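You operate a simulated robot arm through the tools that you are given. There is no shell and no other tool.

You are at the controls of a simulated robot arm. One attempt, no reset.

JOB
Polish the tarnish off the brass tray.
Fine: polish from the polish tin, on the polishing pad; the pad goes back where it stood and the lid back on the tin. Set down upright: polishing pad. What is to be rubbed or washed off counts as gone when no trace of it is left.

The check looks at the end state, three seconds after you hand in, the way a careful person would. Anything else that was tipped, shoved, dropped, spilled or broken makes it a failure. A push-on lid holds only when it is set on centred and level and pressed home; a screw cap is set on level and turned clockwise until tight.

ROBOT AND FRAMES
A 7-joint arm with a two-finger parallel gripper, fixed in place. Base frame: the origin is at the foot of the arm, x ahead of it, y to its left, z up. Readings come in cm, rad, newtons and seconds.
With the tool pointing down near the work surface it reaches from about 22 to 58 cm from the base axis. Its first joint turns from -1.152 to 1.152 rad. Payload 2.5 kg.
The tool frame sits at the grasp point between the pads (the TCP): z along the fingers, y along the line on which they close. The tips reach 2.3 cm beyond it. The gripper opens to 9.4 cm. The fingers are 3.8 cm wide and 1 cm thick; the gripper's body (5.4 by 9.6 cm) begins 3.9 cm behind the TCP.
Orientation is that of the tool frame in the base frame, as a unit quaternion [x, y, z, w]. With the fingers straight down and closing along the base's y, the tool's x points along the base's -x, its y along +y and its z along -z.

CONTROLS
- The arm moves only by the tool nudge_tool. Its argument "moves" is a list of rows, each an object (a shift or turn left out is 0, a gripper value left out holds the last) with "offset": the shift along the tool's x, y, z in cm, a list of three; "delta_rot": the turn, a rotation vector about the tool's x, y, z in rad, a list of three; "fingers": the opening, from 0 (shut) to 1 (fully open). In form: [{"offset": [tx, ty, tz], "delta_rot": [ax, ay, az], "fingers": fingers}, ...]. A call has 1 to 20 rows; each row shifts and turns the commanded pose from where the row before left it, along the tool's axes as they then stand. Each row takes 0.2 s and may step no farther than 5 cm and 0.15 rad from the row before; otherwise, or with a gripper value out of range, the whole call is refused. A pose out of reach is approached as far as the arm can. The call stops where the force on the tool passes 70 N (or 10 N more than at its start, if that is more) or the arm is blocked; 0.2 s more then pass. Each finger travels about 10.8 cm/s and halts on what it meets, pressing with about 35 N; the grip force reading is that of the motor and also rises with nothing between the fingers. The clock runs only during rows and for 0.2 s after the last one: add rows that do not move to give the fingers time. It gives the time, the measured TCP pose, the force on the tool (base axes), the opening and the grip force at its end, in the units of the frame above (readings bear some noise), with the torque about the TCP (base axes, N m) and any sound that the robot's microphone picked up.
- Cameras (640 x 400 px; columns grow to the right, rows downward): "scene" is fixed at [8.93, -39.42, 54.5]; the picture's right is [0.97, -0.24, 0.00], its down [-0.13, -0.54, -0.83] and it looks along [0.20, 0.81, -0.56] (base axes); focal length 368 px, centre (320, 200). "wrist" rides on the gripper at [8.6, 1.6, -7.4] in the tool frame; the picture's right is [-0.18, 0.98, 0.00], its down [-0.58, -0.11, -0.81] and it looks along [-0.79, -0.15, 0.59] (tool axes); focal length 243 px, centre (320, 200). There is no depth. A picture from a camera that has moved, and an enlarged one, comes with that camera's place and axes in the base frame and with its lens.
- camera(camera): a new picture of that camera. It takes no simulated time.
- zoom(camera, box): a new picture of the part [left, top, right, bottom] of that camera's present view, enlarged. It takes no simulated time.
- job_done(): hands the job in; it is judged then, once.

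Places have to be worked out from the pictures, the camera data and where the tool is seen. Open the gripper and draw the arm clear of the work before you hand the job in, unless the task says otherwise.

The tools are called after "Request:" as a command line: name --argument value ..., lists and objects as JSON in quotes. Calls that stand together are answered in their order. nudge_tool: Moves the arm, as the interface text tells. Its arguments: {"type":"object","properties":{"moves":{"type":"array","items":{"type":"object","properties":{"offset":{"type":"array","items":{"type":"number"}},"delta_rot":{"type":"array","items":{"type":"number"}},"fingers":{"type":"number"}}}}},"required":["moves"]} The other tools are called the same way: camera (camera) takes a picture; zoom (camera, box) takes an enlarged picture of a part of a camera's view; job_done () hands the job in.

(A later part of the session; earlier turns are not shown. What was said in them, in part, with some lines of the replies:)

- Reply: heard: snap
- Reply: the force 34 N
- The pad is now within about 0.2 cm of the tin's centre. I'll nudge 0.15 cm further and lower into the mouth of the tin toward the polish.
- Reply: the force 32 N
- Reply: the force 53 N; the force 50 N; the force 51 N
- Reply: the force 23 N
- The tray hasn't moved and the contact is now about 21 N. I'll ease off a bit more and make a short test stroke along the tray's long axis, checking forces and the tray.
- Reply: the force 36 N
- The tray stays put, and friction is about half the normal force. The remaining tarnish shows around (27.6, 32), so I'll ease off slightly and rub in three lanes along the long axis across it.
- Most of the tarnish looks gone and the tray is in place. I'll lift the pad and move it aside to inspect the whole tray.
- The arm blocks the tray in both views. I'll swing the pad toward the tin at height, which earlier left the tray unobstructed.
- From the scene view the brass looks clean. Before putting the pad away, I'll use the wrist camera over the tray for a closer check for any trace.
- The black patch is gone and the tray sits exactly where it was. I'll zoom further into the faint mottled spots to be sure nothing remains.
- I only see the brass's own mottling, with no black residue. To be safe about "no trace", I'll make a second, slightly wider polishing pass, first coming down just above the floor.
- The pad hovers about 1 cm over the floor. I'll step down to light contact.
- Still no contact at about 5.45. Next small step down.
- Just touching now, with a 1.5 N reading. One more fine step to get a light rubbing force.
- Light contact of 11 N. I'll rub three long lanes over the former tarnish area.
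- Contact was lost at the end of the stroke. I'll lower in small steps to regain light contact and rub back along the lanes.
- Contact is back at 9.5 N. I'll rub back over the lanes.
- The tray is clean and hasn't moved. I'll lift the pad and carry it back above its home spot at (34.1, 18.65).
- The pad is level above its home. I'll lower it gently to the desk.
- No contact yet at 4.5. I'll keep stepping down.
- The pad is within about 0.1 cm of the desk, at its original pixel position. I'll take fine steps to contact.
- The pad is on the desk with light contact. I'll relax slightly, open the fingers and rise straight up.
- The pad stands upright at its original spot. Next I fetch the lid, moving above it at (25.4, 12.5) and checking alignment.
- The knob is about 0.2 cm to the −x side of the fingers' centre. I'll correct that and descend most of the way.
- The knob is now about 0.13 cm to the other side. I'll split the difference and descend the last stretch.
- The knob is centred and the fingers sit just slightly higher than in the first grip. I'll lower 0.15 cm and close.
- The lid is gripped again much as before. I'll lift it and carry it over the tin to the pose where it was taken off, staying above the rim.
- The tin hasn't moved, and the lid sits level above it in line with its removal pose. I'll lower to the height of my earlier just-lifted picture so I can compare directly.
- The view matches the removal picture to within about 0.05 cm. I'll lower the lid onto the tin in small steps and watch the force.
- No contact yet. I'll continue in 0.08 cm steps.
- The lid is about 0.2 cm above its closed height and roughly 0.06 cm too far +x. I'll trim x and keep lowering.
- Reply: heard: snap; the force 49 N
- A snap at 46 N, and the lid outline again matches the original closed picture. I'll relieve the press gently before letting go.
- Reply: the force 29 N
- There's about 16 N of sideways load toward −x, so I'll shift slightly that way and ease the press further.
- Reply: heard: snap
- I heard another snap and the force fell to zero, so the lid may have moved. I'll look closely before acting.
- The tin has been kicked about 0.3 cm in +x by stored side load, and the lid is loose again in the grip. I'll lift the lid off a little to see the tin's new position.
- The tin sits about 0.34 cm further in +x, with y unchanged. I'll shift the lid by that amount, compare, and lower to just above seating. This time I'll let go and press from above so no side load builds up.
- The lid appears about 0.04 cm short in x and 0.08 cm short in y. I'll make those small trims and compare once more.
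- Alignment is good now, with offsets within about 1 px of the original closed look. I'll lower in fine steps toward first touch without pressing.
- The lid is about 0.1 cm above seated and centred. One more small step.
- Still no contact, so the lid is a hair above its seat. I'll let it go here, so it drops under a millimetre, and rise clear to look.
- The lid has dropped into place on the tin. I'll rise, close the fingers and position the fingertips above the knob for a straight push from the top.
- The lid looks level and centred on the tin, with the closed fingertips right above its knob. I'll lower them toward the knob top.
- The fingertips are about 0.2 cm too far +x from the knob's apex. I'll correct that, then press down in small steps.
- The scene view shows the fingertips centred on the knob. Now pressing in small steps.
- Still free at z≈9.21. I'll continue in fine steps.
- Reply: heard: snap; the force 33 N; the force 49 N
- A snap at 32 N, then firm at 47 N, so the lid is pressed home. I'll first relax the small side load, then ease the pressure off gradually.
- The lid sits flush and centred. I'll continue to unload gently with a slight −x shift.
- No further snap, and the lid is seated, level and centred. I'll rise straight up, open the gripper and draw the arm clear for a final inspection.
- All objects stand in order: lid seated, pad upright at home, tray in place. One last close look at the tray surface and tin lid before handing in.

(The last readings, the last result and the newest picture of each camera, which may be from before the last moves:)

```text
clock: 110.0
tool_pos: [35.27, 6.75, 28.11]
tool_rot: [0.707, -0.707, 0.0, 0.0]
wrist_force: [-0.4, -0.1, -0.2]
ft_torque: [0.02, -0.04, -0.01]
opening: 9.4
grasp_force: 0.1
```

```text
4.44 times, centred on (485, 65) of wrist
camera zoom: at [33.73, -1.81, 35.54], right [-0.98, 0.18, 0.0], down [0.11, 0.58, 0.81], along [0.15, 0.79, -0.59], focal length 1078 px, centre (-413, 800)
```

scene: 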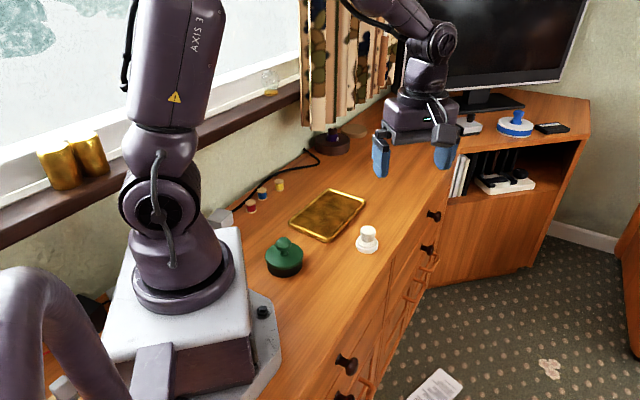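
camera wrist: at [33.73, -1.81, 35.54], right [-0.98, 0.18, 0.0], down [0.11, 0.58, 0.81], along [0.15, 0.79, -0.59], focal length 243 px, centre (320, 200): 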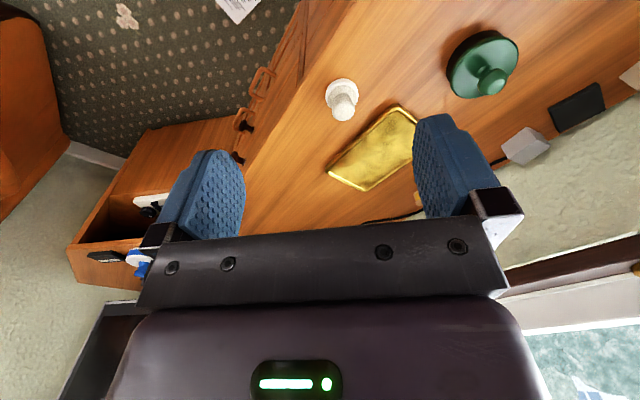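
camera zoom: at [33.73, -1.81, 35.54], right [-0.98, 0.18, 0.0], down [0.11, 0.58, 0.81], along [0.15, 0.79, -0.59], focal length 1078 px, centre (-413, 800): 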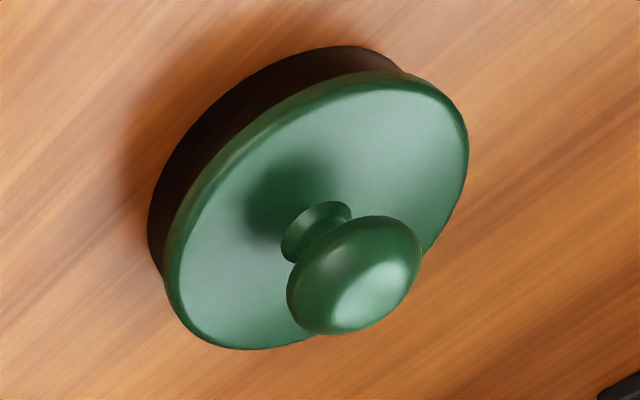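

In the wrist view I notice a faint speckled patch near the tray's front corner, at about (26.5, 25). It could be a second, lighter tarnish spot, so I'll examine it.

Request:
zoom --camera "wrist" --box '[370, 105, 410, 135]'

Request:
zoom --camera "wrist" --box '[330, 110, 420, 190]'

Request:
zoom --camera "scene" --box '[310, 215, 350, 242]'

```text
13.33 times, centred on (390, 120) of wrist
camera zoom: at [33.73, -1.81, 35.54], right [-0.98, 0.18, 0.0], down [0.11, 0.58, 0.81], along [0.15, 0.79, -0.59], focal length 3235 px, centre (-613, 1267)
```

zoom: 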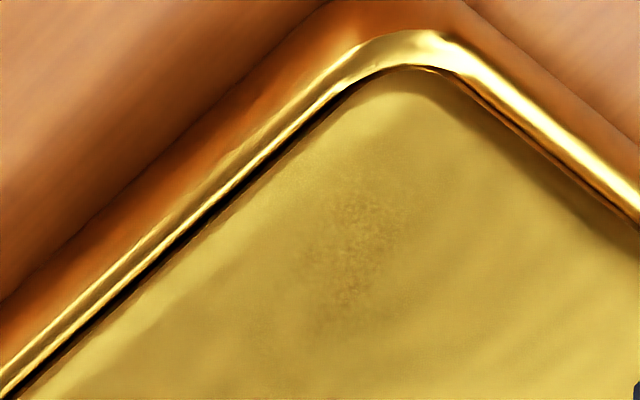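

```text
5.00 times, centred on (375, 150) of wrist
camera zoom: at [33.73, -1.81, 35.54], right [-0.98, 0.18, 0.0], down [0.11, 0.58, 0.81], along [0.15, 0.79, -0.59], focal length 1213 px, centre (45, 450)
```

zoom: 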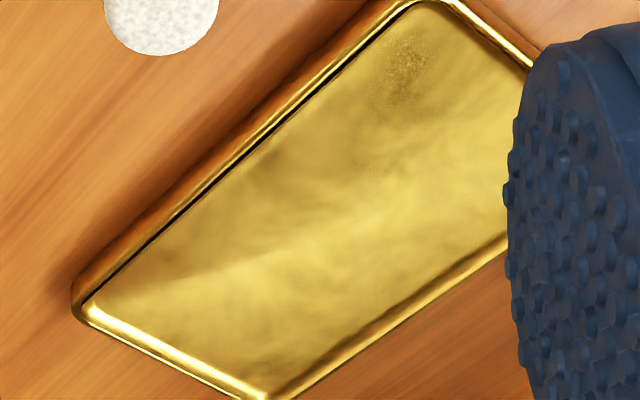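

```text
14.81 times, centred on (330, 228) of scene
camera zoom: at [8.93, -39.42, 54.5], right [0.97, -0.24, 0.0], down [-0.13, -0.54, -0.83], along [0.2, 0.81, -0.56], focal length 5457 px, centre (172, -222)
```

zoom: 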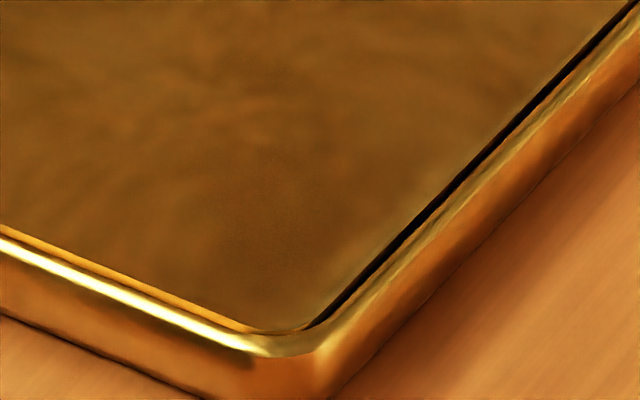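

There is indeed a faint speckled patch left near the front corner. I'll bring the wrist camera closer over the tray to map any remaining traces.

Request:
nudge_tool --moves '[{"offset": [-4, 1.4, 0]}, {"offset": [-4, 1.4, 0]}, {"offset": [-4, 1.4, 0]}, {"offset": [-4, 1.4, 0]}, {"offset": [-2, 1.0, 0]}, {"offset": [0, 0, 4]}, {"offset": [0, 0, 4]}, {"offset": [0, 0, 3]}, {"offset": [0, 0, 0]}, {"offset": [0, 0, 0]}]'

Request:
camera --camera "wrist"

Request:
zoom --camera "wrist" --box '[180, 0, 460, 175]'

```text
clock: 112.2
tool_pos: [28.78, 24.5, 16.75]
tool_rot: [0.708, -0.707, 0.0, 0.0]
wrist_force: [0.7, -0.6, 1.0]
ft_torque: [0.01, 0.01, 0.01]
opening: 9.4
grasp_force: 0.1
```

```text
taken
camera wrist: at [27.24, 15.95, 24.2], right [-0.98, 0.18, 0.0], down [0.11, 0.58, 0.81], along [0.15, 0.79, -0.59], focal length 243 px, centre (320, 200)
```

wrist: 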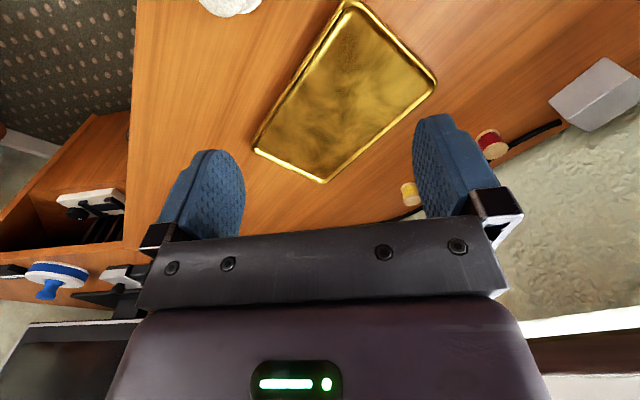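

```text
2.29 times, centred on (320, 88) of wrist
camera zoom: at [27.24, 15.95, 24.2], right [-0.98, 0.18, 0.0], down [0.11, 0.58, 0.81], along [0.15, 0.79, -0.59], focal length 555 px, centre (320, 457)
```

zoom: 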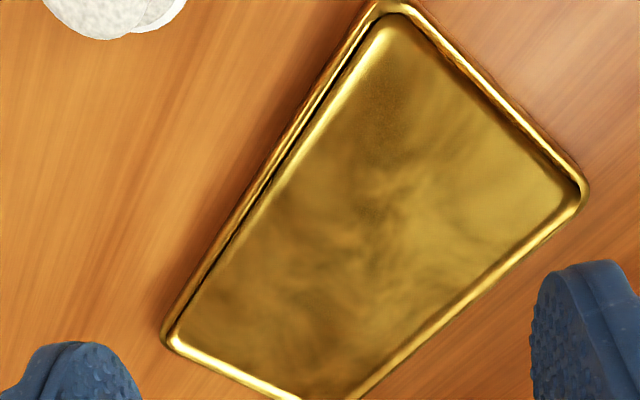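

Request:
zoom --camera "wrist" --box '[310, 10, 390, 60]'

Request:
zoom --camera "wrist" --box '[290, 60, 370, 110]'

Request:
zoom --camera "wrist" --box '[350, 50, 430, 100]'

Request:
zoom --camera "wrist" --box '[260, 100, 350, 180]'

```text
8.00 times, centred on (350, 35) of wrist
camera zoom: at [27.24, 15.95, 24.2], right [-0.98, 0.18, 0.0], down [0.11, 0.58, 0.81], along [0.15, 0.79, -0.59], focal length 1941 px, centre (80, 1520)
```

zoom: 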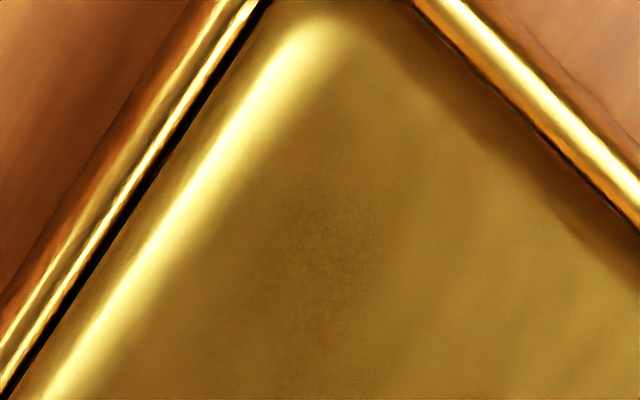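

```text
8.00 times, centred on (330, 85) of wrist
camera zoom: at [27.24, 15.95, 24.2], right [-0.98, 0.18, 0.0], down [0.11, 0.58, 0.81], along [0.15, 0.79, -0.59], focal length 1941 px, centre (240, 1120)
```

zoom: 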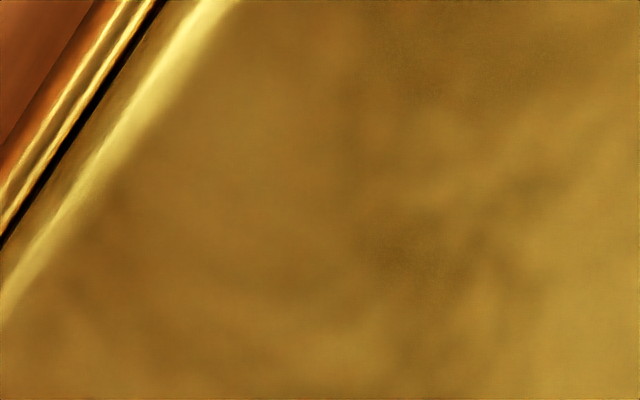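

```text
8.00 times, centred on (390, 75) of wrist
camera zoom: at [27.24, 15.95, 24.2], right [-0.98, 0.18, 0.0], down [0.11, 0.58, 0.81], along [0.15, 0.79, -0.59], focal length 1941 px, centre (-240, 1200)
```

zoom: 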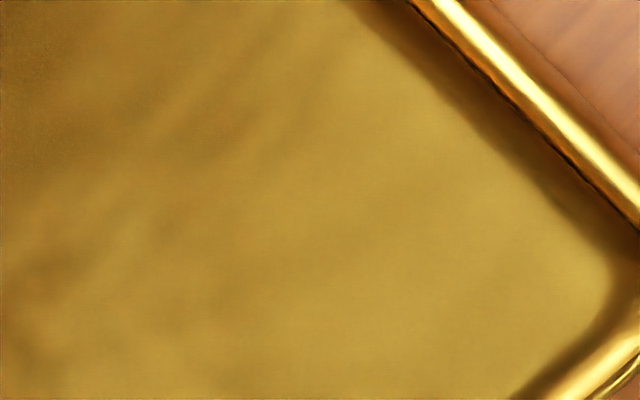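

```text
5.00 times, centred on (305, 140) of wrist
camera zoom: at [27.24, 15.95, 24.2], right [-0.98, 0.18, 0.0], down [0.11, 0.58, 0.81], along [0.15, 0.79, -0.59], focal length 1213 px, centre (395, 500)
```

zoom: 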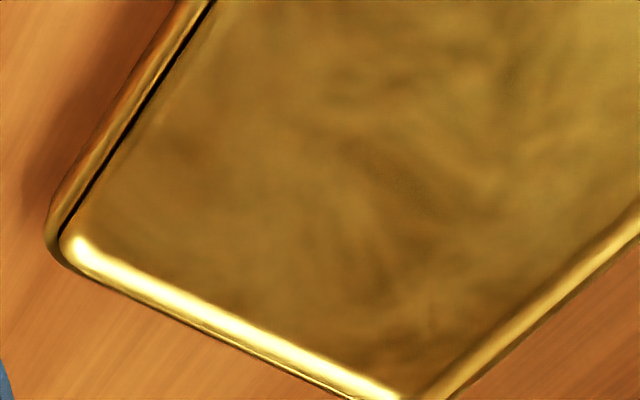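

The patch only shows up where the brass reflects bright light. I'll go back to the farther viewpoint, shifted so the fingers don't hide the tray, and check the whole surface.

Request:
nudge_tool --moves '[{"offset": [0, 0, -4]}, {"offset": [0, 0, -4]}, {"offset": [0, 0, -3]}, {"offset": [4, -0.4, 0]}, {"offset": [4, -0.4, 0]}, {"offset": [4, -0.4, 0]}, {"offset": [4, -0.4, 0]}, {"offset": [2, 0, 0]}, {"offset": [0, 0, 0]}, {"offset": [0, 0, 0]}, {"offset": [0, 0, 0]}]'

Request:
zoom --camera "wrist" --box '[280, 90, 410, 200]'

Request:
zoom --camera "wrist" --box '[320, 95, 400, 145]'

Request:
zoom --camera "wrist" --box '[290, 135, 370, 185]'

```text
clock: 114.6
tool_pos: [30.35, 6.58, 28.0]
tool_rot: [-0.707, 0.707, 0.001, 0.0]
wrist_force: [0.0, 0.3, 0.0]
ft_torque: [-0.03, 0.02, 0.01]
opening: 9.38
grasp_force: 0.1
```

```text
3.64 times, centred on (345, 145) of wrist
camera zoom: at [28.84, -1.95, 35.48], right [-0.98, 0.18, 0.0], down [0.11, 0.58, 0.81], along [0.15, 0.79, -0.59], focal length 882 px, centre (229, 400)
```

zoom: 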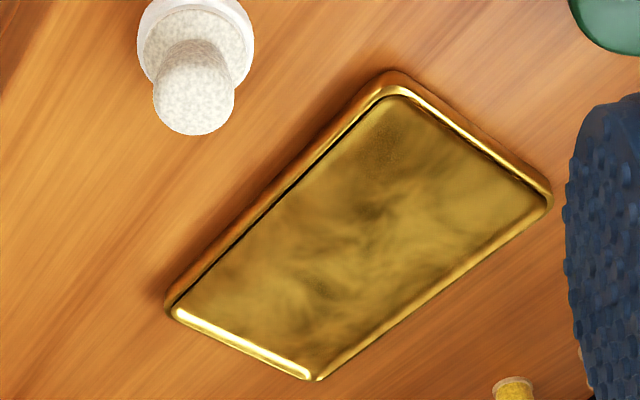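

```text
8.00 times, centred on (360, 120) of wrist
camera zoom: at [28.84, -1.95, 35.48], right [-0.98, 0.18, 0.0], down [0.11, 0.58, 0.81], along [0.15, 0.79, -0.59], focal length 1941 px, centre (0, 840)
```

zoom: 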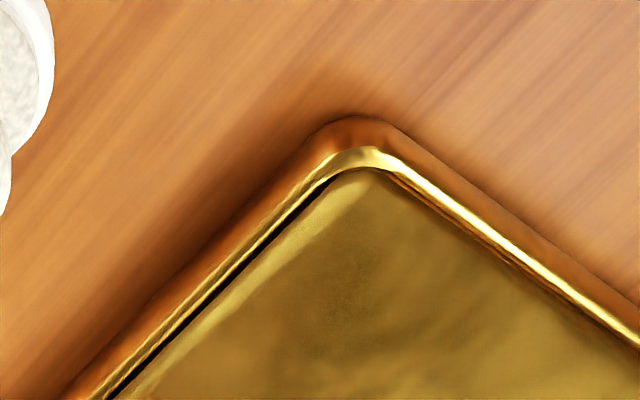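

```text
8.00 times, centred on (330, 160) of wrist
camera zoom: at [28.84, -1.95, 35.48], right [-0.98, 0.18, 0.0], down [0.11, 0.58, 0.81], along [0.15, 0.79, -0.59], focal length 1941 px, centre (240, 520)
```

zoom: 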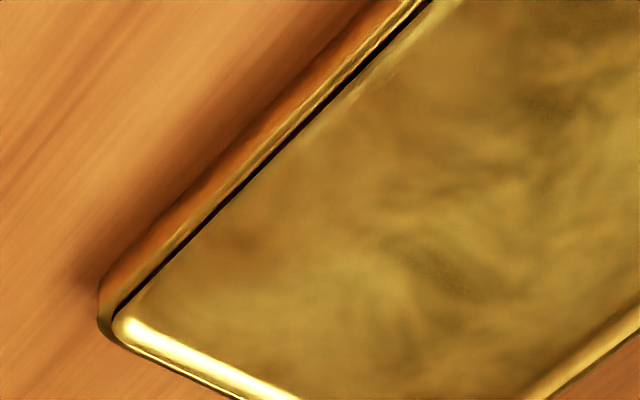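

The speckled spot sits at the same place on the brass, (26.3, 25.2), from every viewpoint, so it is a real second patch of tarnish. The pad still carries polish, so I'll fetch it again and rub that corner.

Request:
nudge_tool --moves '[{"offset": [-4, -1.25, 0], "fingers": 0.55}, {"offset": [-4, -1.25, 0]}, {"offset": [-4.07, -1.25, 0]}, {"offset": [0, 0, 4]}, {"offset": [0, 0, 4]}, {"offset": [0, 0, 4]}, {"offset": [0, 0, 4]}, {"offset": [0, 0, 0]}, {"offset": [0, 0, 0]}]'

Request:
zoom --camera "wrist" --box '[200, 0, 440, 150]'

```text
clock: 116.6
tool_pos: [33.96, 18.69, 11.57]
tool_rot: [-0.707, 0.707, 0.0, 0.0]
wrist_force: [-0.5, -0.8, -0.6]
ft_torque: [-0.01, -0.02, 0.0]
opening: 5.17
grasp_force: 0.1
```

```text
2.67 times, centred on (320, 75) of wrist
camera zoom: at [32.41, 10.09, 19.13], right [-0.98, 0.18, 0.0], down [0.11, 0.58, 0.81], along [0.15, 0.79, -0.59], focal length 647 px, centre (320, 533)
```

zoom: 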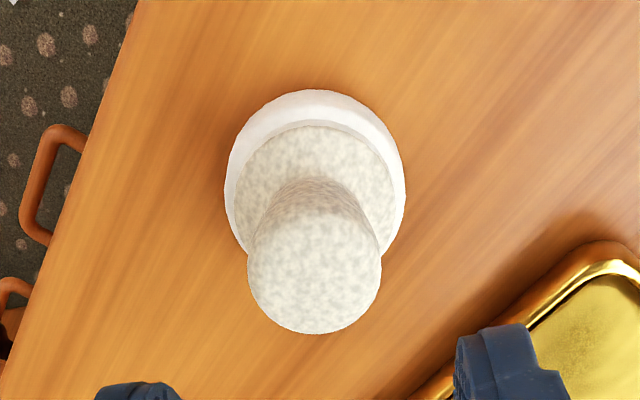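

The pad's knob is about 0.1 cm toward +x. I'll correct and descend most of the way, then check.

Request:
nudge_tool --moves '[{"offset": [0, -0.12, 2]}, {"offset": [0, 0, 2]}, {"offset": [0, 0, 1.5]}, {"offset": [0, 0, 0.9]}, {"offset": [0, 0, 0]}, {"offset": [0, 0, 0]}]'

Request:
zoom --camera "wrist" --box '[200, 20, 440, 240]'

```text
clock: 118.0
tool_pos: [34.26, 18.88, 5.27]
tool_rot: [0.708, -0.707, 0.0, 0.0]
wrist_force: [0.4, -0.3, 0.4]
ft_torque: [0.03, 0.0, 0.0]
opening: 5.17
grasp_force: 0.0
```

```text
1.82 times, centred on (320, 130) of wrist
camera zoom: at [32.71, 10.26, 12.83], right [-0.98, 0.18, 0.0], down [0.11, 0.58, 0.81], along [0.15, 0.79, -0.59], focal length 441 px, centre (320, 327)
```

zoom: 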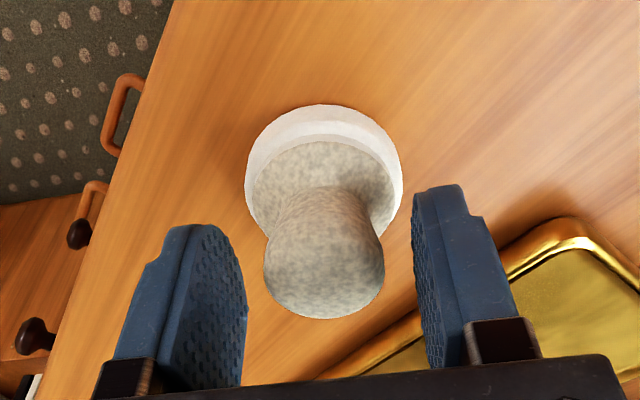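

The knob is centred within 0.1 cm. I'll trim, lower to grip height and check once more before closing.

Request:
nudge_tool --moves '[{"offset": [0.05, 0.08, 0.4]}, {"offset": [0, 0, 0.3]}, {"offset": [0, 0, 0]}, {"offset": [0, 0, 0]}]'

Request:
zoom --camera "wrist" --box '[200, 20, 440, 240]'

```text
clock: 119.0
tool_pos: [34.09, 18.74, 4.64]
tool_rot: [-0.707, 0.707, 0.001, 0.0]
wrist_force: [0.1, 0.2, 0.1]
ft_torque: [0.02, 0.03, -0.01]
opening: 5.17
grasp_force: 0.0
```

```text
1.82 times, centred on (320, 130) of wrist
camera zoom: at [32.57, 10.12, 12.16], right [-0.98, 0.18, 0.0], down [0.11, 0.58, 0.81], along [0.15, 0.79, -0.59], focal length 441 px, centre (320, 327)
```

zoom: 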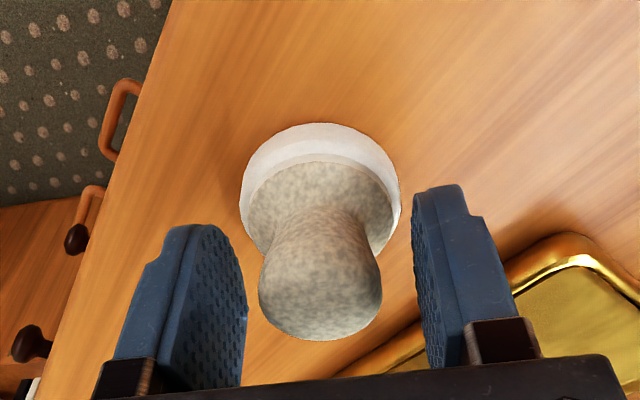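

Aligned as in the first grip. I'll close, lift, and carry the pad over the tray's front corner area.

Request:
nudge_tool --moves '[{"fingers": 0.4}, {"fingers": 0.3}, {"fingers": 0.15}, {"fingers": 0.0}, {"offset": [0, 0, 0]}, {"offset": [0, 0, 0]}, {"offset": [0, 0, -0.5]}, {"offset": [0, 0, -2]}, {"offset": [0, 0, -3]}, {"offset": [-2.1, 1.99, 0]}, {"offset": [-2.1, 1.99, 0]}, {"offset": [-2.1, 1.99, 0]}, {"offset": [-2.1, 1.99, 0]}, {"offset": [0, 0, 2]}, {"offset": [0, 0, 0.8]}, {"offset": [0, 0, 0]}, {"offset": [0, 0, 0]}]'

Request:
zoom --camera "scene" --box '[270, 170, 398, 250]'

Request:
zoom --camera "wrist" --box '[200, 0, 440, 200]'

```text
clock: 122.6
tool_pos: [26.15, 27.07, 7.63]
tool_rot: [-0.707, 0.707, -0.001, 0.001]
wrist_force: [-0.2, -0.4, -1.0]
ft_torque: [0.02, 0.02, -0.03]
opening: 3.07
grasp_force: 35.8
```

```text
5.00 times, centred on (334, 210) of scene
camera zoom: at [8.93, -39.42, 54.5], right [0.97, -0.24, 0.0], down [-0.13, -0.54, -0.83], along [0.2, 0.81, -0.56], focal length 1842 px, centre (250, 150)
```

zoom: 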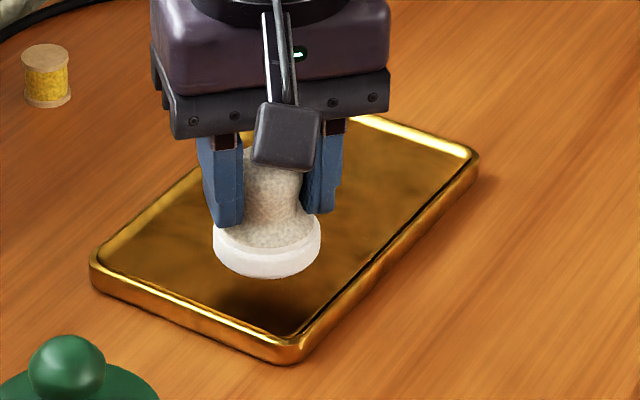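

```text
2.00 times, centred on (320, 100) of wrist
camera zoom: at [24.71, 18.44, 15.06], right [-0.98, 0.18, 0.0], down [0.11, 0.58, 0.81], along [0.15, 0.79, -0.59], focal length 485 px, centre (320, 400)
```

zoom: 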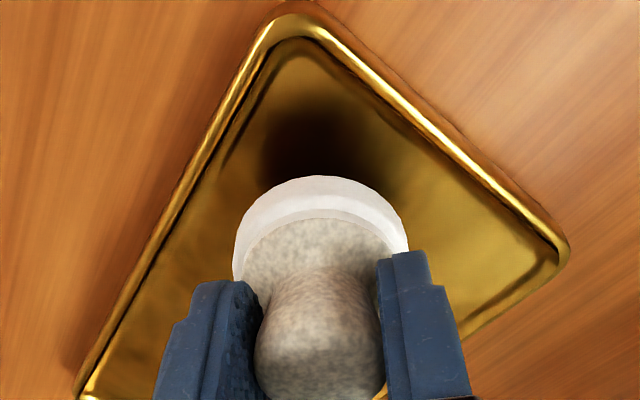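

The pad, once lowered, should cover the faint spot with room to the rim. I'll lower it gently to the tray floor.

Request:
nudge_tool --moves '[{"offset": [0, 0, 1]}, {"offset": [0, 0, 0.5]}, {"offset": [0, 0, 0.2]}, {"offset": [0, 0, 0]}]'

Request:
nudge_tool --moves '[{"offset": [0, 0, 0.1]}, {"offset": [0, 0, 0]}]'

```text
clock: 123.6
tool_pos: [26.2, 27.03, 5.83]
tool_rot: [0.708, -0.707, 0.0, 0.0]
wrist_force: [-5.7, -6.0, 29.4]
ft_torque: [-0.14, 0.28, 0.01]
opening: 3.08
grasp_force: 34.1
```

```text
clock: 124.2
tool_pos: [26.27, 27.31, 5.71]
tool_rot: [0.707, -0.707, 0.001, -0.002]
wrist_force: [-11.6, -6.8, 51.4]
ft_torque: [0.09, 0.19, 0.02]
opening: 3.07
grasp_force: 34.4
```

Contact came at 29 N, and the extra step raised it to 51 N. I'll ease back and check where the pad sits.

Request:
nudge_tool --moves '[{"offset": [0, 0, -0.1]}, {"offset": [0, 0, 0]}]'

Request:
zoom --camera "scene" --box '[270, 170, 398, 250]'

Request:
zoom --camera "wrist" --box '[200, 0, 440, 200]'

```text
clock: 124.8
tool_pos: [26.25, 27.06, 5.76]
tool_rot: [-0.707, 0.707, 0.001, 0.002]
wrist_force: [3.1, 6.7, 15.0]
ft_torque: [0.48, -0.27, 0.03]
opening: 3.07
grasp_force: 35.3
```

```text
5.00 times, centred on (334, 210) of scene
camera zoom: at [8.93, -39.42, 54.5], right [0.97, -0.24, 0.0], down [-0.13, -0.54, -0.83], along [0.2, 0.81, -0.56], focal length 1842 px, centre (250, 150)
```

zoom: 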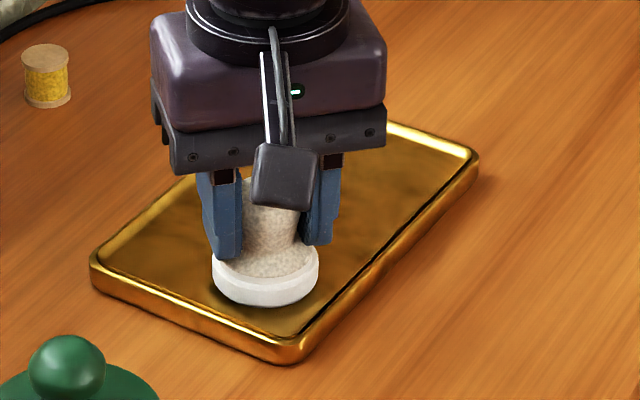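

```text
2.00 times, centred on (320, 100) of wrist
camera zoom: at [24.66, 18.47, 13.2], right [-0.98, 0.18, 0.0], down [0.11, 0.58, 0.81], along [0.15, 0.79, -0.59], focal length 485 px, centre (320, 400)
```

zoom: 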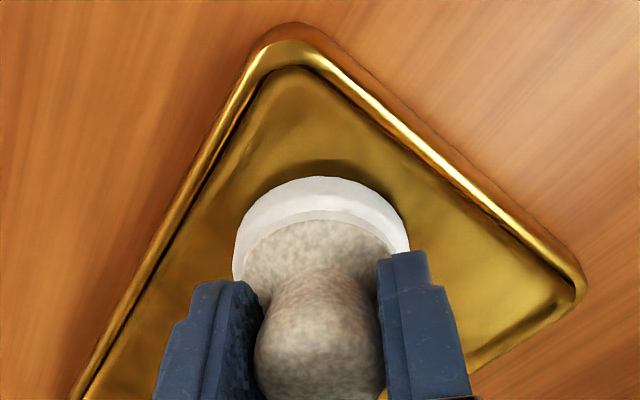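

The tray is steady and there's room toward the corner. I'll rub with small strokes along both tray axes, moving slightly toward the corner.

Request:
nudge_tool --moves '[{"offset": [0.45, 0, 0]}, {"offset": [0.45, 0, 0]}, {"offset": [-0.7, 0.71, 0]}, {"offset": [0.7, -0.71, 0]}, {"offset": [-1.05, -1.08, 0]}, {"offset": [1.05, 1.08, 0]}, {"offset": [-0.7, 0.71, 0]}, {"offset": [0.7, -0.71, 0]}, {"offset": [-1.05, -1.08, 0]}, {"offset": [1.05, 1.08, 0]}, {"offset": [0, 0, 0]}]'

Request:
zoom --camera "scene" --box '[270, 170, 398, 250]'

Request:
zoom --camera "wrist" --box '[200, 0, 440, 200]'

```text
clock: 127.2
tool_pos: [26.2, 26.05, 5.68]
tool_rot: [0.707, -0.707, 0.0, 0.0]
wrist_force: [-0.9, -0.2, -0.1]
ft_torque: [0.0, 0.03, 0.01]
opening: 3.08
grasp_force: 35.5
```

```text
5.00 times, centred on (334, 210) of scene
camera zoom: at [8.93, -39.42, 54.5], right [0.97, -0.24, 0.0], down [-0.13, -0.54, -0.83], along [0.2, 0.81, -0.56], focal length 1842 px, centre (250, 150)
```

zoom: 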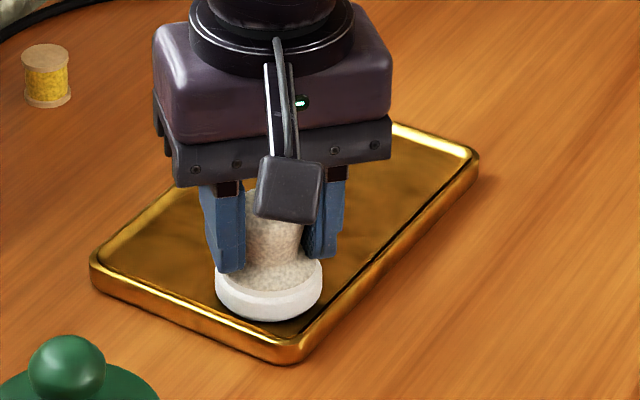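

```text
2.00 times, centred on (320, 100) of wrist
camera zoom: at [24.56, 17.44, 13.29], right [-0.98, 0.18, 0.0], down [0.11, 0.58, 0.81], along [0.15, 0.79, -0.59], focal length 485 px, centre (320, 400)
```

zoom: 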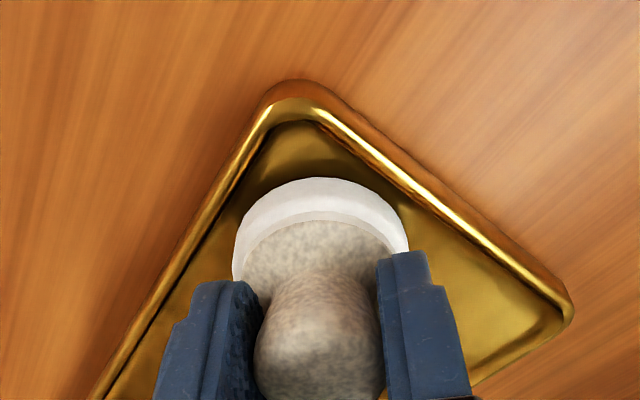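

Contact was lost during the strokes. I'll lower slightly until I feel it again.

Request:
nudge_tool --moves '[{"offset": [0, 0, 0.05]}, {"offset": [0, 0, 0]}]'

```text
clock: 127.8
tool_pos: [26.15, 25.96, 5.78]
tool_rot: [0.707, -0.707, 0.0, 0.0]
wrist_force: [-0.3, 1.1, -0.6]
ft_torque: [-0.03, 0.0, -0.01]
opening: 3.06
grasp_force: 35.2
```

Request:
nudge_tool --moves '[{"offset": [0, 0, 0.05]}, {"offset": [0, 0, 0]}]'

```text
clock: 128.4
tool_pos: [26.2, 26.11, 5.73]
tool_rot: [-0.707, 0.707, -0.001, 0.0]
wrist_force: [-5.5, -8.2, 24.7]
ft_torque: [-0.13, 0.2, 0.08]
opening: 3.06
grasp_force: 35.6
```

Good contact at about 25 N. I'll repeat the strokes with this pressure.

Request:
nudge_tool --moves '[{"offset": [-0.7, 0.71, 0]}, {"offset": [0.7, -0.71, 0]}, {"offset": [-0.7, -0.72, 0]}, {"offset": [-0.7, 0.71, 0]}, {"offset": [0.7, 0.72, 0]}, {"offset": [0.7, -0.71, 0.01]}, {"offset": [0.2, 0, 0]}, {"offset": [-1.05, -1.08, 0]}, {"offset": [1.05, 1.08, 0.01]}, {"offset": [-0.7, 0.71, 0]}, {"offset": [0.7, -0.71, 0]}, {"offset": [0, 0, 0]}]'

Request:
zoom --camera "scene" --box '[270, 170, 398, 250]'

```text
clock: 131.0
tool_pos: [26.07, 25.91, 5.56]
tool_rot: [0.708, -0.706, 0.0, 0.0]
wrist_force: [-3.9, 3.2, 9.1]
ft_torque: [0.18, 0.05, 0.08]
opening: 3.07
grasp_force: 34.5
```

```text
5.00 times, centred on (334, 210) of scene
camera zoom: at [8.93, -39.42, 54.5], right [0.97, -0.24, 0.0], down [-0.13, -0.54, -0.83], along [0.2, 0.81, -0.56], focal length 1842 px, centre (250, 150)
```

zoom: 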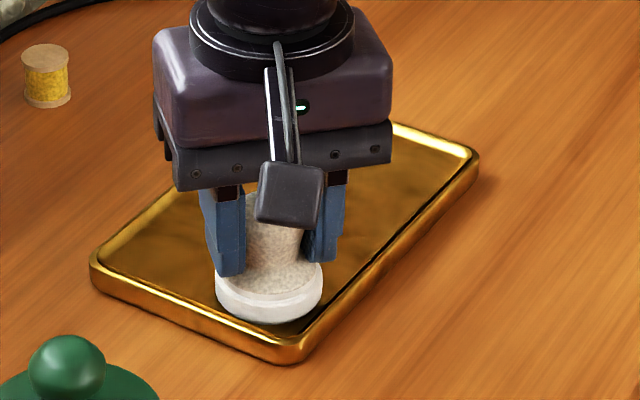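

The corner has been rubbed with good pressure and the tray is still in place. I'll lift away to the viewpoint where the spot was visible and check it.

Request:
nudge_tool --moves '[{"offset": [0, 0, -1]}, {"offset": [0, 0, -3]}, {"offset": [0, 0, -4]}, {"offset": [3.2, -1.53, -2.4]}, {"offset": [3.2, -1.53, -2.4]}, {"offset": [3.2, -1.53, -2.4]}, {"offset": [3.2, -1.53, -2.4]}, {"offset": [3.2, -1.53, -2.4]}, {"offset": [3.2, -1.53, -2.4]}, {"offset": [0, 0, 0]}, {"offset": [0, 0, 0]}, {"offset": [0, 0, 0]}]'

Request:
camera --camera "wrist"

Request:
zoom --camera "wrist" --box '[370, 105, 410, 135]'

Request:
zoom --camera "wrist" --box '[330, 90, 430, 170]'

Request:
zoom --camera "scene" --box '[285, 185, 370, 245]'

```text
clock: 133.6
tool_pos: [35.29, 6.99, 27.87]
tool_rot: [0.707, -0.707, 0.0, 0.0]
wrist_force: [-0.3, 0.2, -0.2]
ft_torque: [0.01, -0.01, -0.02]
opening: 3.05
grasp_force: 35.3
```

```text
taken
camera wrist: at [33.7, -1.63, 35.4], right [-0.98, 0.18, 0.0], down [0.11, 0.58, 0.81], along [0.15, 0.79, -0.59], focal length 243 px, centre (320, 200)
```

wrist: 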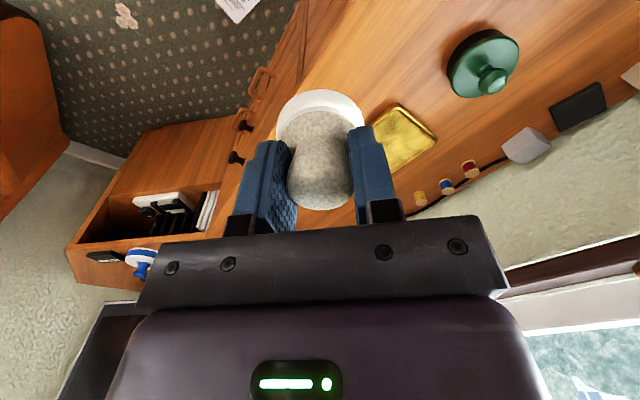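

```text
13.33 times, centred on (390, 120) of wrist
camera zoom: at [33.7, -1.63, 35.4], right [-0.98, 0.18, 0.0], down [0.11, 0.58, 0.81], along [0.15, 0.79, -0.59], focal length 3235 px, centre (-613, 1267)
```

zoom: 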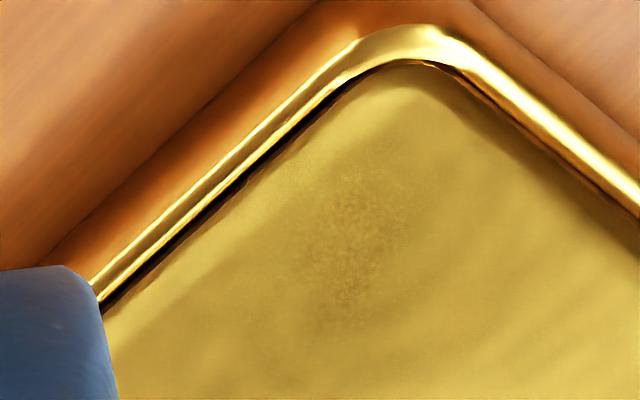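

```text
5.00 times, centred on (380, 130) of wrist
camera zoom: at [33.7, -1.63, 35.4], right [-0.98, 0.18, 0.0], down [0.11, 0.58, 0.81], along [0.15, 0.79, -0.59], focal length 1213 px, centre (20, 550)
```

zoom: 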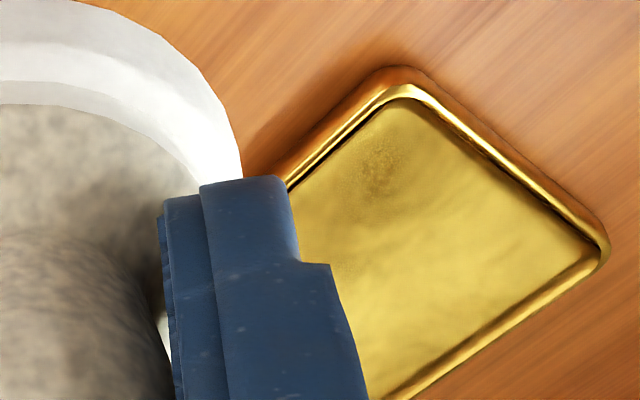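

```text
6.67 times, centred on (328, 215) of scene
camera zoom: at [8.93, -39.42, 54.5], right [0.97, -0.24, 0.0], down [-0.13, -0.54, -0.83], along [0.2, 0.81, -0.56], focal length 2456 px, centre (270, 100)
```

zoom: 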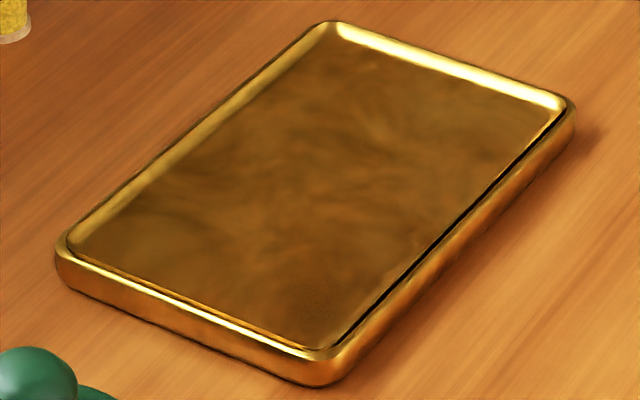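

The speckle looks unchanged after direct rubbing with a coated pad, so it may just be part of the brass's own finish. To decide, I'll look at the whole tray in bright reflection from further +x and see whether similar speckles occur elsewhere.

Request:
nudge_tool --moves '[{"offset": [0, -2.5, 0]}, {"offset": [0, -2.5, 0]}, {"delta_rot": [0, 0, 0.12]}, {"delta_rot": [0, 0, 0.08]}, {"offset": [0, 0, 0]}, {"offset": [0, 0, 0]}, {"offset": [0, 0, 0]}]'

Request:
camera --camera "wrist"

Request:
zoom --camera "wrist" --box '[410, 90, 540, 190]'

```text
clock: 135.2
tool_pos: [40.26, 6.8, 27.92]
tool_rot: [-0.633, 0.774, -0.001, 0.0]
wrist_force: [0.3, 0.7, -0.3]
ft_torque: [0.01, 0.01, -0.03]
opening: 3.06
grasp_force: 35.0
```

```text
taken
camera wrist: at [37.06, -1.25, 35.46], right [-0.93, 0.38, 0.0], down [0.22, 0.55, 0.81], along [0.3, 0.75, -0.59], focal length 243 px, centre (320, 200)
```

wrist: 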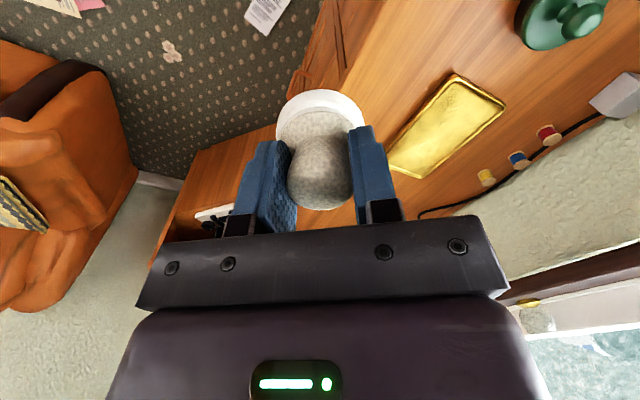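

```text
4.00 times, centred on (475, 140) of wrist
camera zoom: at [37.06, -1.25, 35.46], right [-0.93, 0.38, 0.0], down [0.22, 0.55, 0.81], along [0.3, 0.75, -0.59], focal length 970 px, centre (-300, 440)
```

zoom: 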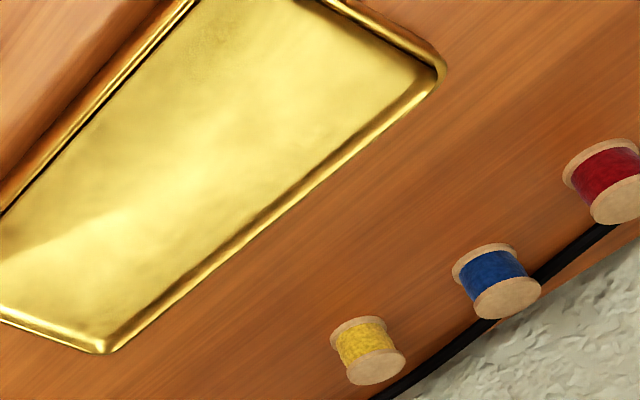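

Now the whole tray reflects brightly. I'll zoom into it piece by piece.

Request:
zoom --camera "wrist" --box '[385, 70, 510, 180]'

Request:
zoom --camera "wrist" --box '[430, 75, 480, 108]'

Request:
zoom --camera "wrist" --box '[410, 105, 470, 145]'

Request:
zoom --camera "wrist" --box '[390, 135, 450, 180]'

```text
3.64 times, centred on (448, 125) of wrist
camera zoom: at [37.06, -1.25, 35.46], right [-0.93, 0.38, 0.0], down [0.22, 0.55, 0.81], along [0.3, 0.75, -0.59], focal length 882 px, centre (-144, 473)
```

zoom: 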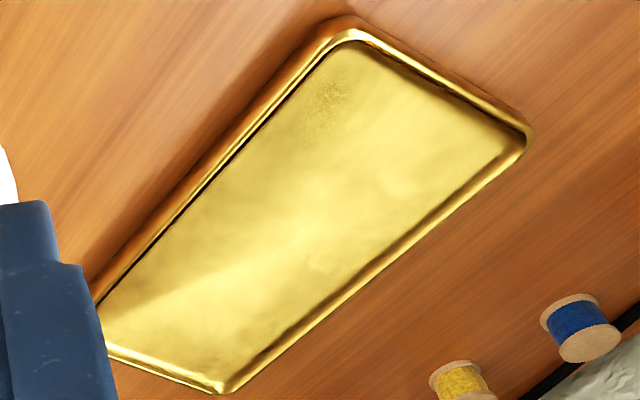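

```text
12.12 times, centred on (455, 92) of wrist
camera zoom: at [37.06, -1.25, 35.46], right [-0.93, 0.38, 0.0], down [0.22, 0.55, 0.81], along [0.3, 0.75, -0.59], focal length 2941 px, centre (-1316, 1515)
```

zoom: 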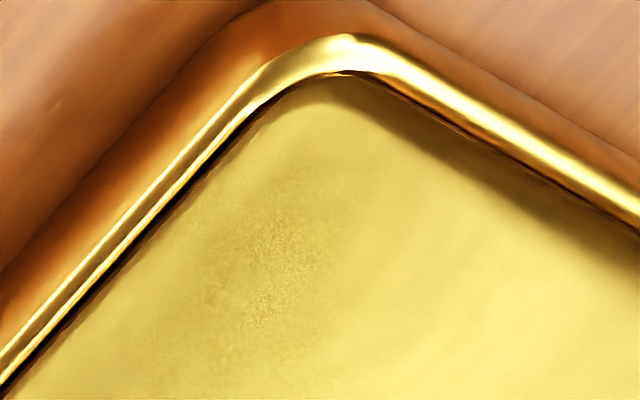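

```text
10.00 times, centred on (440, 125) of wrist
camera zoom: at [37.06, -1.25, 35.46], right [-0.93, 0.38, 0.0], down [0.22, 0.55, 0.81], along [0.3, 0.75, -0.59], focal length 2426 px, centre (-880, 950)
```

zoom: 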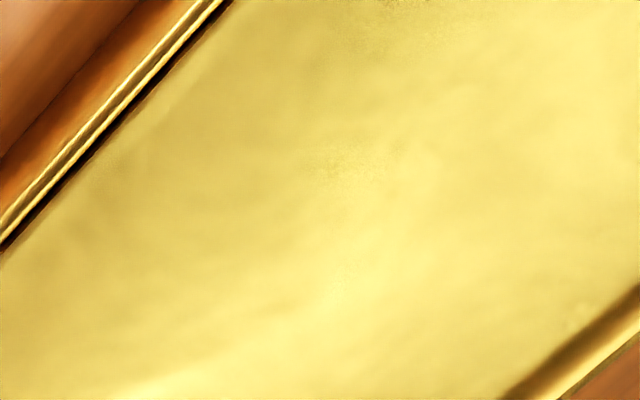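

```text
8.89 times, centred on (420, 158) of wrist
camera zoom: at [37.06, -1.25, 35.46], right [-0.93, 0.38, 0.0], down [0.22, 0.55, 0.81], along [0.3, 0.75, -0.59], focal length 2157 px, centre (-569, 578)
```

zoom: 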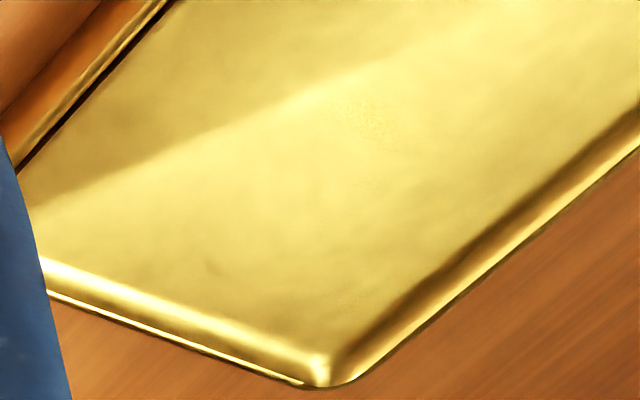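

The stippling shows up in several places, including the far end that was never tarnished or rubbed, with light and dark grains. It's the brass's own texture, not tarnish, so the tray is clean. I'll rotate back and return the pad to its home.

Request:
nudge_tool --moves '[{"delta_rot": [0, 0, -0.12]}, {"delta_rot": [0, 0, -0.08]}, {"offset": [-3.95, 2.05, 0]}, {"offset": [-3.95, 2.05, 0]}, {"offset": [-3.95, 2.05, 0]}, {"offset": [0, 0, 4]}, {"offset": [0, 0, 4]}, {"offset": [0, 0, 4]}, {"offset": [0, 0, 4]}, {"offset": [0, 0, 4]}, {"offset": [0, 0, 1.5]}, {"offset": [0, 0, 0]}, {"offset": [0, 0, 0]}, {"offset": [0, 0, 0]}]'

Request:
zoom --camera "scene" --box '[340, 215, 395, 265]'

```text
clock: 138.2
tool_pos: [34.28, 18.74, 6.77]
tool_rot: [0.707, -0.707, 0.0, -0.001]
wrist_force: [0.3, 0.5, -1.0]
ft_torque: [-0.01, 0.04, -0.02]
opening: 3.08
grasp_force: 34.9
```

```text
8.00 times, centred on (368, 240) of scene
camera zoom: at [8.93, -39.42, 54.5], right [0.97, -0.24, 0.0], down [-0.13, -0.54, -0.83], along [0.2, 0.81, -0.56], focal length 2947 px, centre (-60, -120)
```

zoom: 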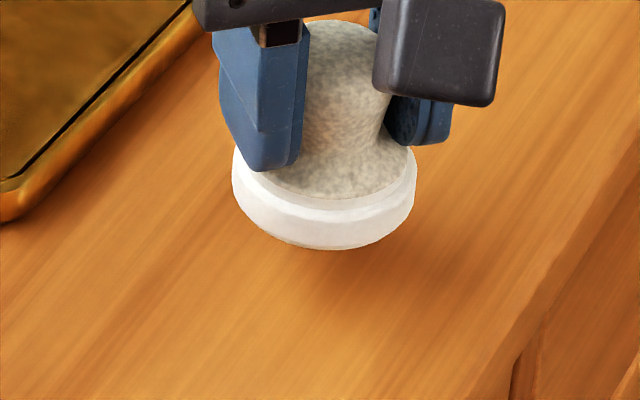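

The pad is about 0.15 cm too far +x. I'll correct and lower toward the desk.

Request:
nudge_tool --moves '[{"offset": [0, 0.15, 0.8]}, {"offset": [0, 0, 0.6]}, {"offset": [0, 0, 0.4]}, {"offset": [0, 0, 0]}, {"offset": [0, 0, 0]}]'

Request:
zoom --camera "scene" --box '[340, 215, 395, 265]'

```text
clock: 139.4
tool_pos: [33.94, 18.54, 4.74]
tool_rot: [-0.707, 0.707, -0.001, 0.001]
wrist_force: [-1.0, 0.8, -0.6]
ft_torque: [0.0, 0.0, 0.0]
opening: 3.07
grasp_force: 35.3
```

```text
8.00 times, centred on (368, 240) of scene
camera zoom: at [8.93, -39.42, 54.5], right [0.97, -0.24, 0.0], down [-0.13, -0.54, -0.83], along [0.2, 0.81, -0.56], focal length 2947 px, centre (-60, -120)
```

zoom: 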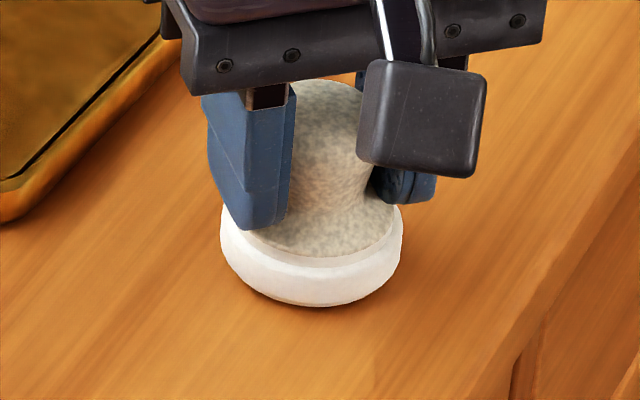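

The pad is over its original spot, about 0.2 cm above the desk. I'll step down to contact.

Request:
nudge_tool --moves '[{"offset": [0, 0, 0.1]}, {"offset": [0, 0, 0]}]'

```text
clock: 140.0
tool_pos: [33.94, 18.63, 4.54]
tool_rot: [0.707, -0.707, -0.001, -0.001]
wrist_force: [0.3, 0.6, 0.3]
ft_torque: [0.0, 0.03, 0.0]
opening: 3.06
grasp_force: 34.9
```

Request:
nudge_tool --moves '[{"offset": [0, 0, 0.06]}, {"offset": [0, 0, 0]}]'

```text
clock: 140.6
tool_pos: [33.99, 18.57, 4.48]
tool_rot: [-0.707, 0.707, 0.001, 0.0]
wrist_force: [0.0, 0.6, -1.1]
ft_torque: [0.0, -0.02, -0.02]
opening: 3.06
grasp_force: 35.0
```

Request:
nudge_tool --moves '[{"offset": [0, 0, 0.06]}, {"offset": [0, 0, 0]}]'

```text
clock: 141.2
tool_pos: [33.98, 18.55, 4.69]
tool_rot: [0.707, -0.707, -0.001, 0.001]
wrist_force: [0.9, 0.2, -0.8]
ft_torque: [-0.01, -0.01, 0.05]
opening: 3.06
grasp_force: 35.0
```

No contact yet. I'll take another small step.

Request:
nudge_tool --moves '[{"offset": [0, 0, 0.06]}, {"offset": [0, 0, 0]}]'

Request:
zoom --camera "scene" --box '[340, 215, 395, 265]'

```text
clock: 141.8
tool_pos: [34.08, 18.64, 4.5]
tool_rot: [0.707, -0.707, 0.0, -0.001]
wrist_force: [-0.4, -1.3, 0.5]
ft_torque: [0.01, -0.06, -0.01]
opening: 3.09
grasp_force: 34.5
```

```text
8.00 times, centred on (368, 240) of scene
camera zoom: at [8.93, -39.42, 54.5], right [0.97, -0.24, 0.0], down [-0.13, -0.54, -0.83], along [0.2, 0.81, -0.56], focal length 2947 px, centre (-60, -120)
```

zoom: 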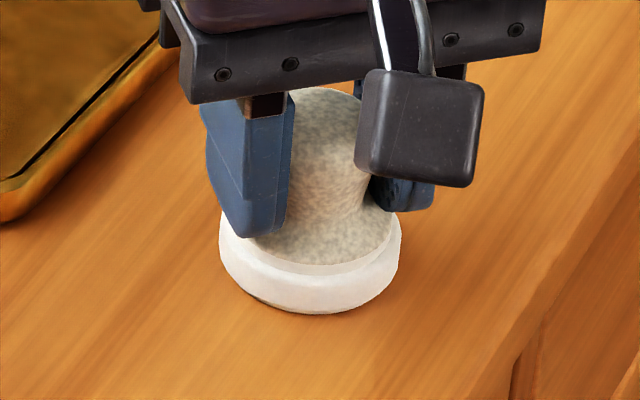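

Request:
nudge_tool --moves '[{"offset": [0, 0, 0.05]}, {"offset": [0, 0, 0]}]'

```text
clock: 142.4
tool_pos: [34.0, 18.61, 4.45]
tool_rot: [0.707, -0.707, 0.0, 0.0]
wrist_force: [-5.6, -4.9, 12.5]
ft_torque: [0.07, 0.13, 0.06]
opening: 3.07
grasp_force: 35.2
```

The pad touches the desk with 12 N. I'll relax slightly, open the fingers, rise straight up and draw the arm clear.

Request:
nudge_tool --moves '[{"offset": [0, 0, -0.03]}, {"fingers": 0.42}, {"fingers": 0.52}, {"offset": [0, 0, 0]}, {"offset": [0, 0, -0.5]}, {"offset": [0, 0, -2]}, {"offset": [0, 0, -3]}, {"offset": [0, 0, -4]}, {"offset": [0, 0, -4]}, {"offset": [0, 0, -4]}, {"offset": [0, 0, -4], "fingers": 1.0}, {"offset": [3, -2, 0]}, {"offset": [3, -2, 0]}, {"offset": [3, -2, 0]}, {"offset": [3, -1, 0]}, {"offset": [0, 0, 0]}, {"offset": [0, 0, 0]}]'

Request:
camera --camera "scene"

Request:
zoom --camera "scene" --box '[230, 160, 430, 285]'

Request:
zoom --camera "scene" --box '[340, 215, 395, 265]'

Request:
zoom --camera "scene" --box '[250, 225, 314, 285]'

```text
clock: 146.0
tool_pos: [41.48, 6.49, 25.72]
tool_rot: [0.707, -0.707, 0.0, 0.001]
wrist_force: [-0.2, -0.5, 0.1]
ft_torque: [-0.01, -0.04, -0.03]
opening: 9.39
grasp_force: 0.1
```

```text
taken
```

scene: 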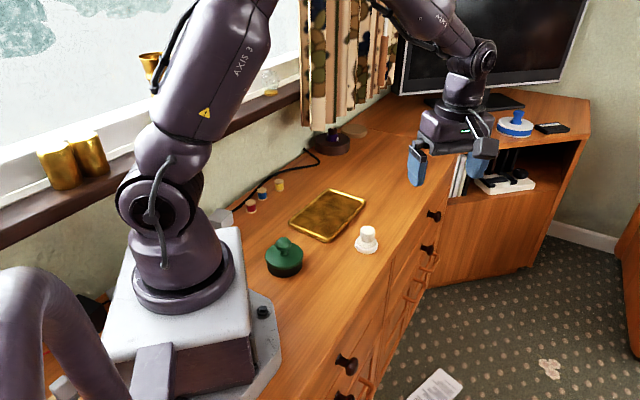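

```text
3.20 times, centred on (330, 222) of scene
camera zoom: at [8.93, -39.42, 54.5], right [0.97, -0.24, 0.0], down [-0.13, -0.54, -0.83], along [0.2, 0.81, -0.56], focal length 1179 px, centre (288, 128)
```

zoom: 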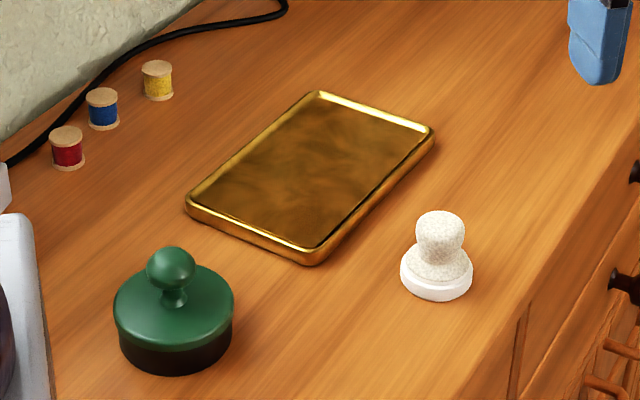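

```text
8.00 times, centred on (368, 240) of scene
camera zoom: at [8.93, -39.42, 54.5], right [0.97, -0.24, 0.0], down [-0.13, -0.54, -0.83], along [0.2, 0.81, -0.56], focal length 2947 px, centre (-60, -120)
```

zoom: 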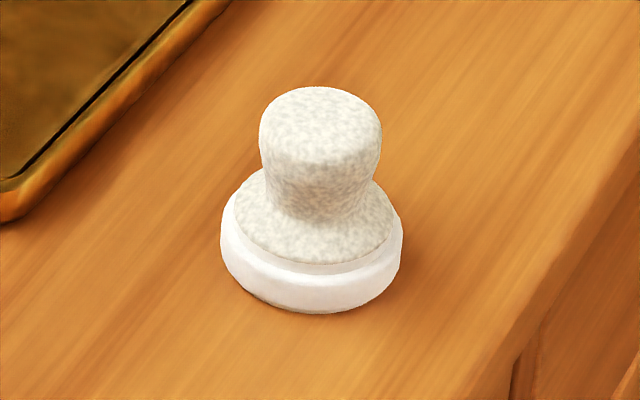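

```text
6.67 times, centred on (282, 255) of scene
camera zoom: at [8.93, -39.42, 54.5], right [0.97, -0.24, 0.0], down [-0.13, -0.54, -0.83], along [0.2, 0.81, -0.56], focal length 2456 px, centre (573, -167)
```

zoom: 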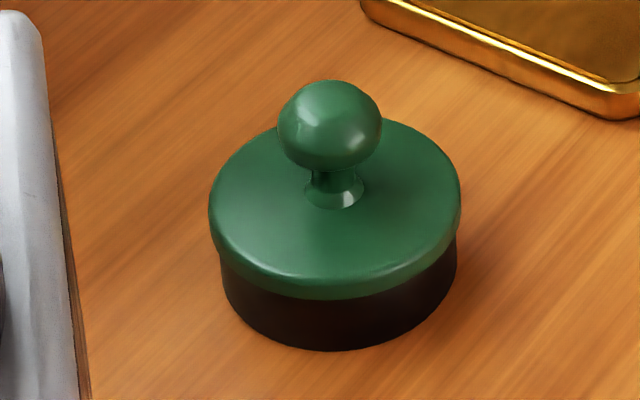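

The tray is clean and unmoved. The pad stands upright on its spot, the lid snapped on level, and the arm is clear with the gripper open. Handing in.

Request:
job_done

```text
The job is handed in.
```

I polished the tarnish off the brass tray and handed the job in; I have no result from the check yet.

- **Tray:** the black patch is gone and the tray hasn't moved. Faint speckling remains in a few places, mainly near the front corner. I took it to be the brass's own texture, because rubbing that corner changed nothing and it also shows where there was never tarnish.
- **Pad:** it is back upright on its spot, within about a millimetre. It still has polish on it.
- **Tin:** the lid is back on, pressed home until it snapped, and sits level. My first try at the lid failed: side load pushed the tin about 3 mm toward +x and the lid came loose. I left the tin there, since pushing it back could have popped the lid off again.
- **Arm:** it is clear of the work with the gripper open.
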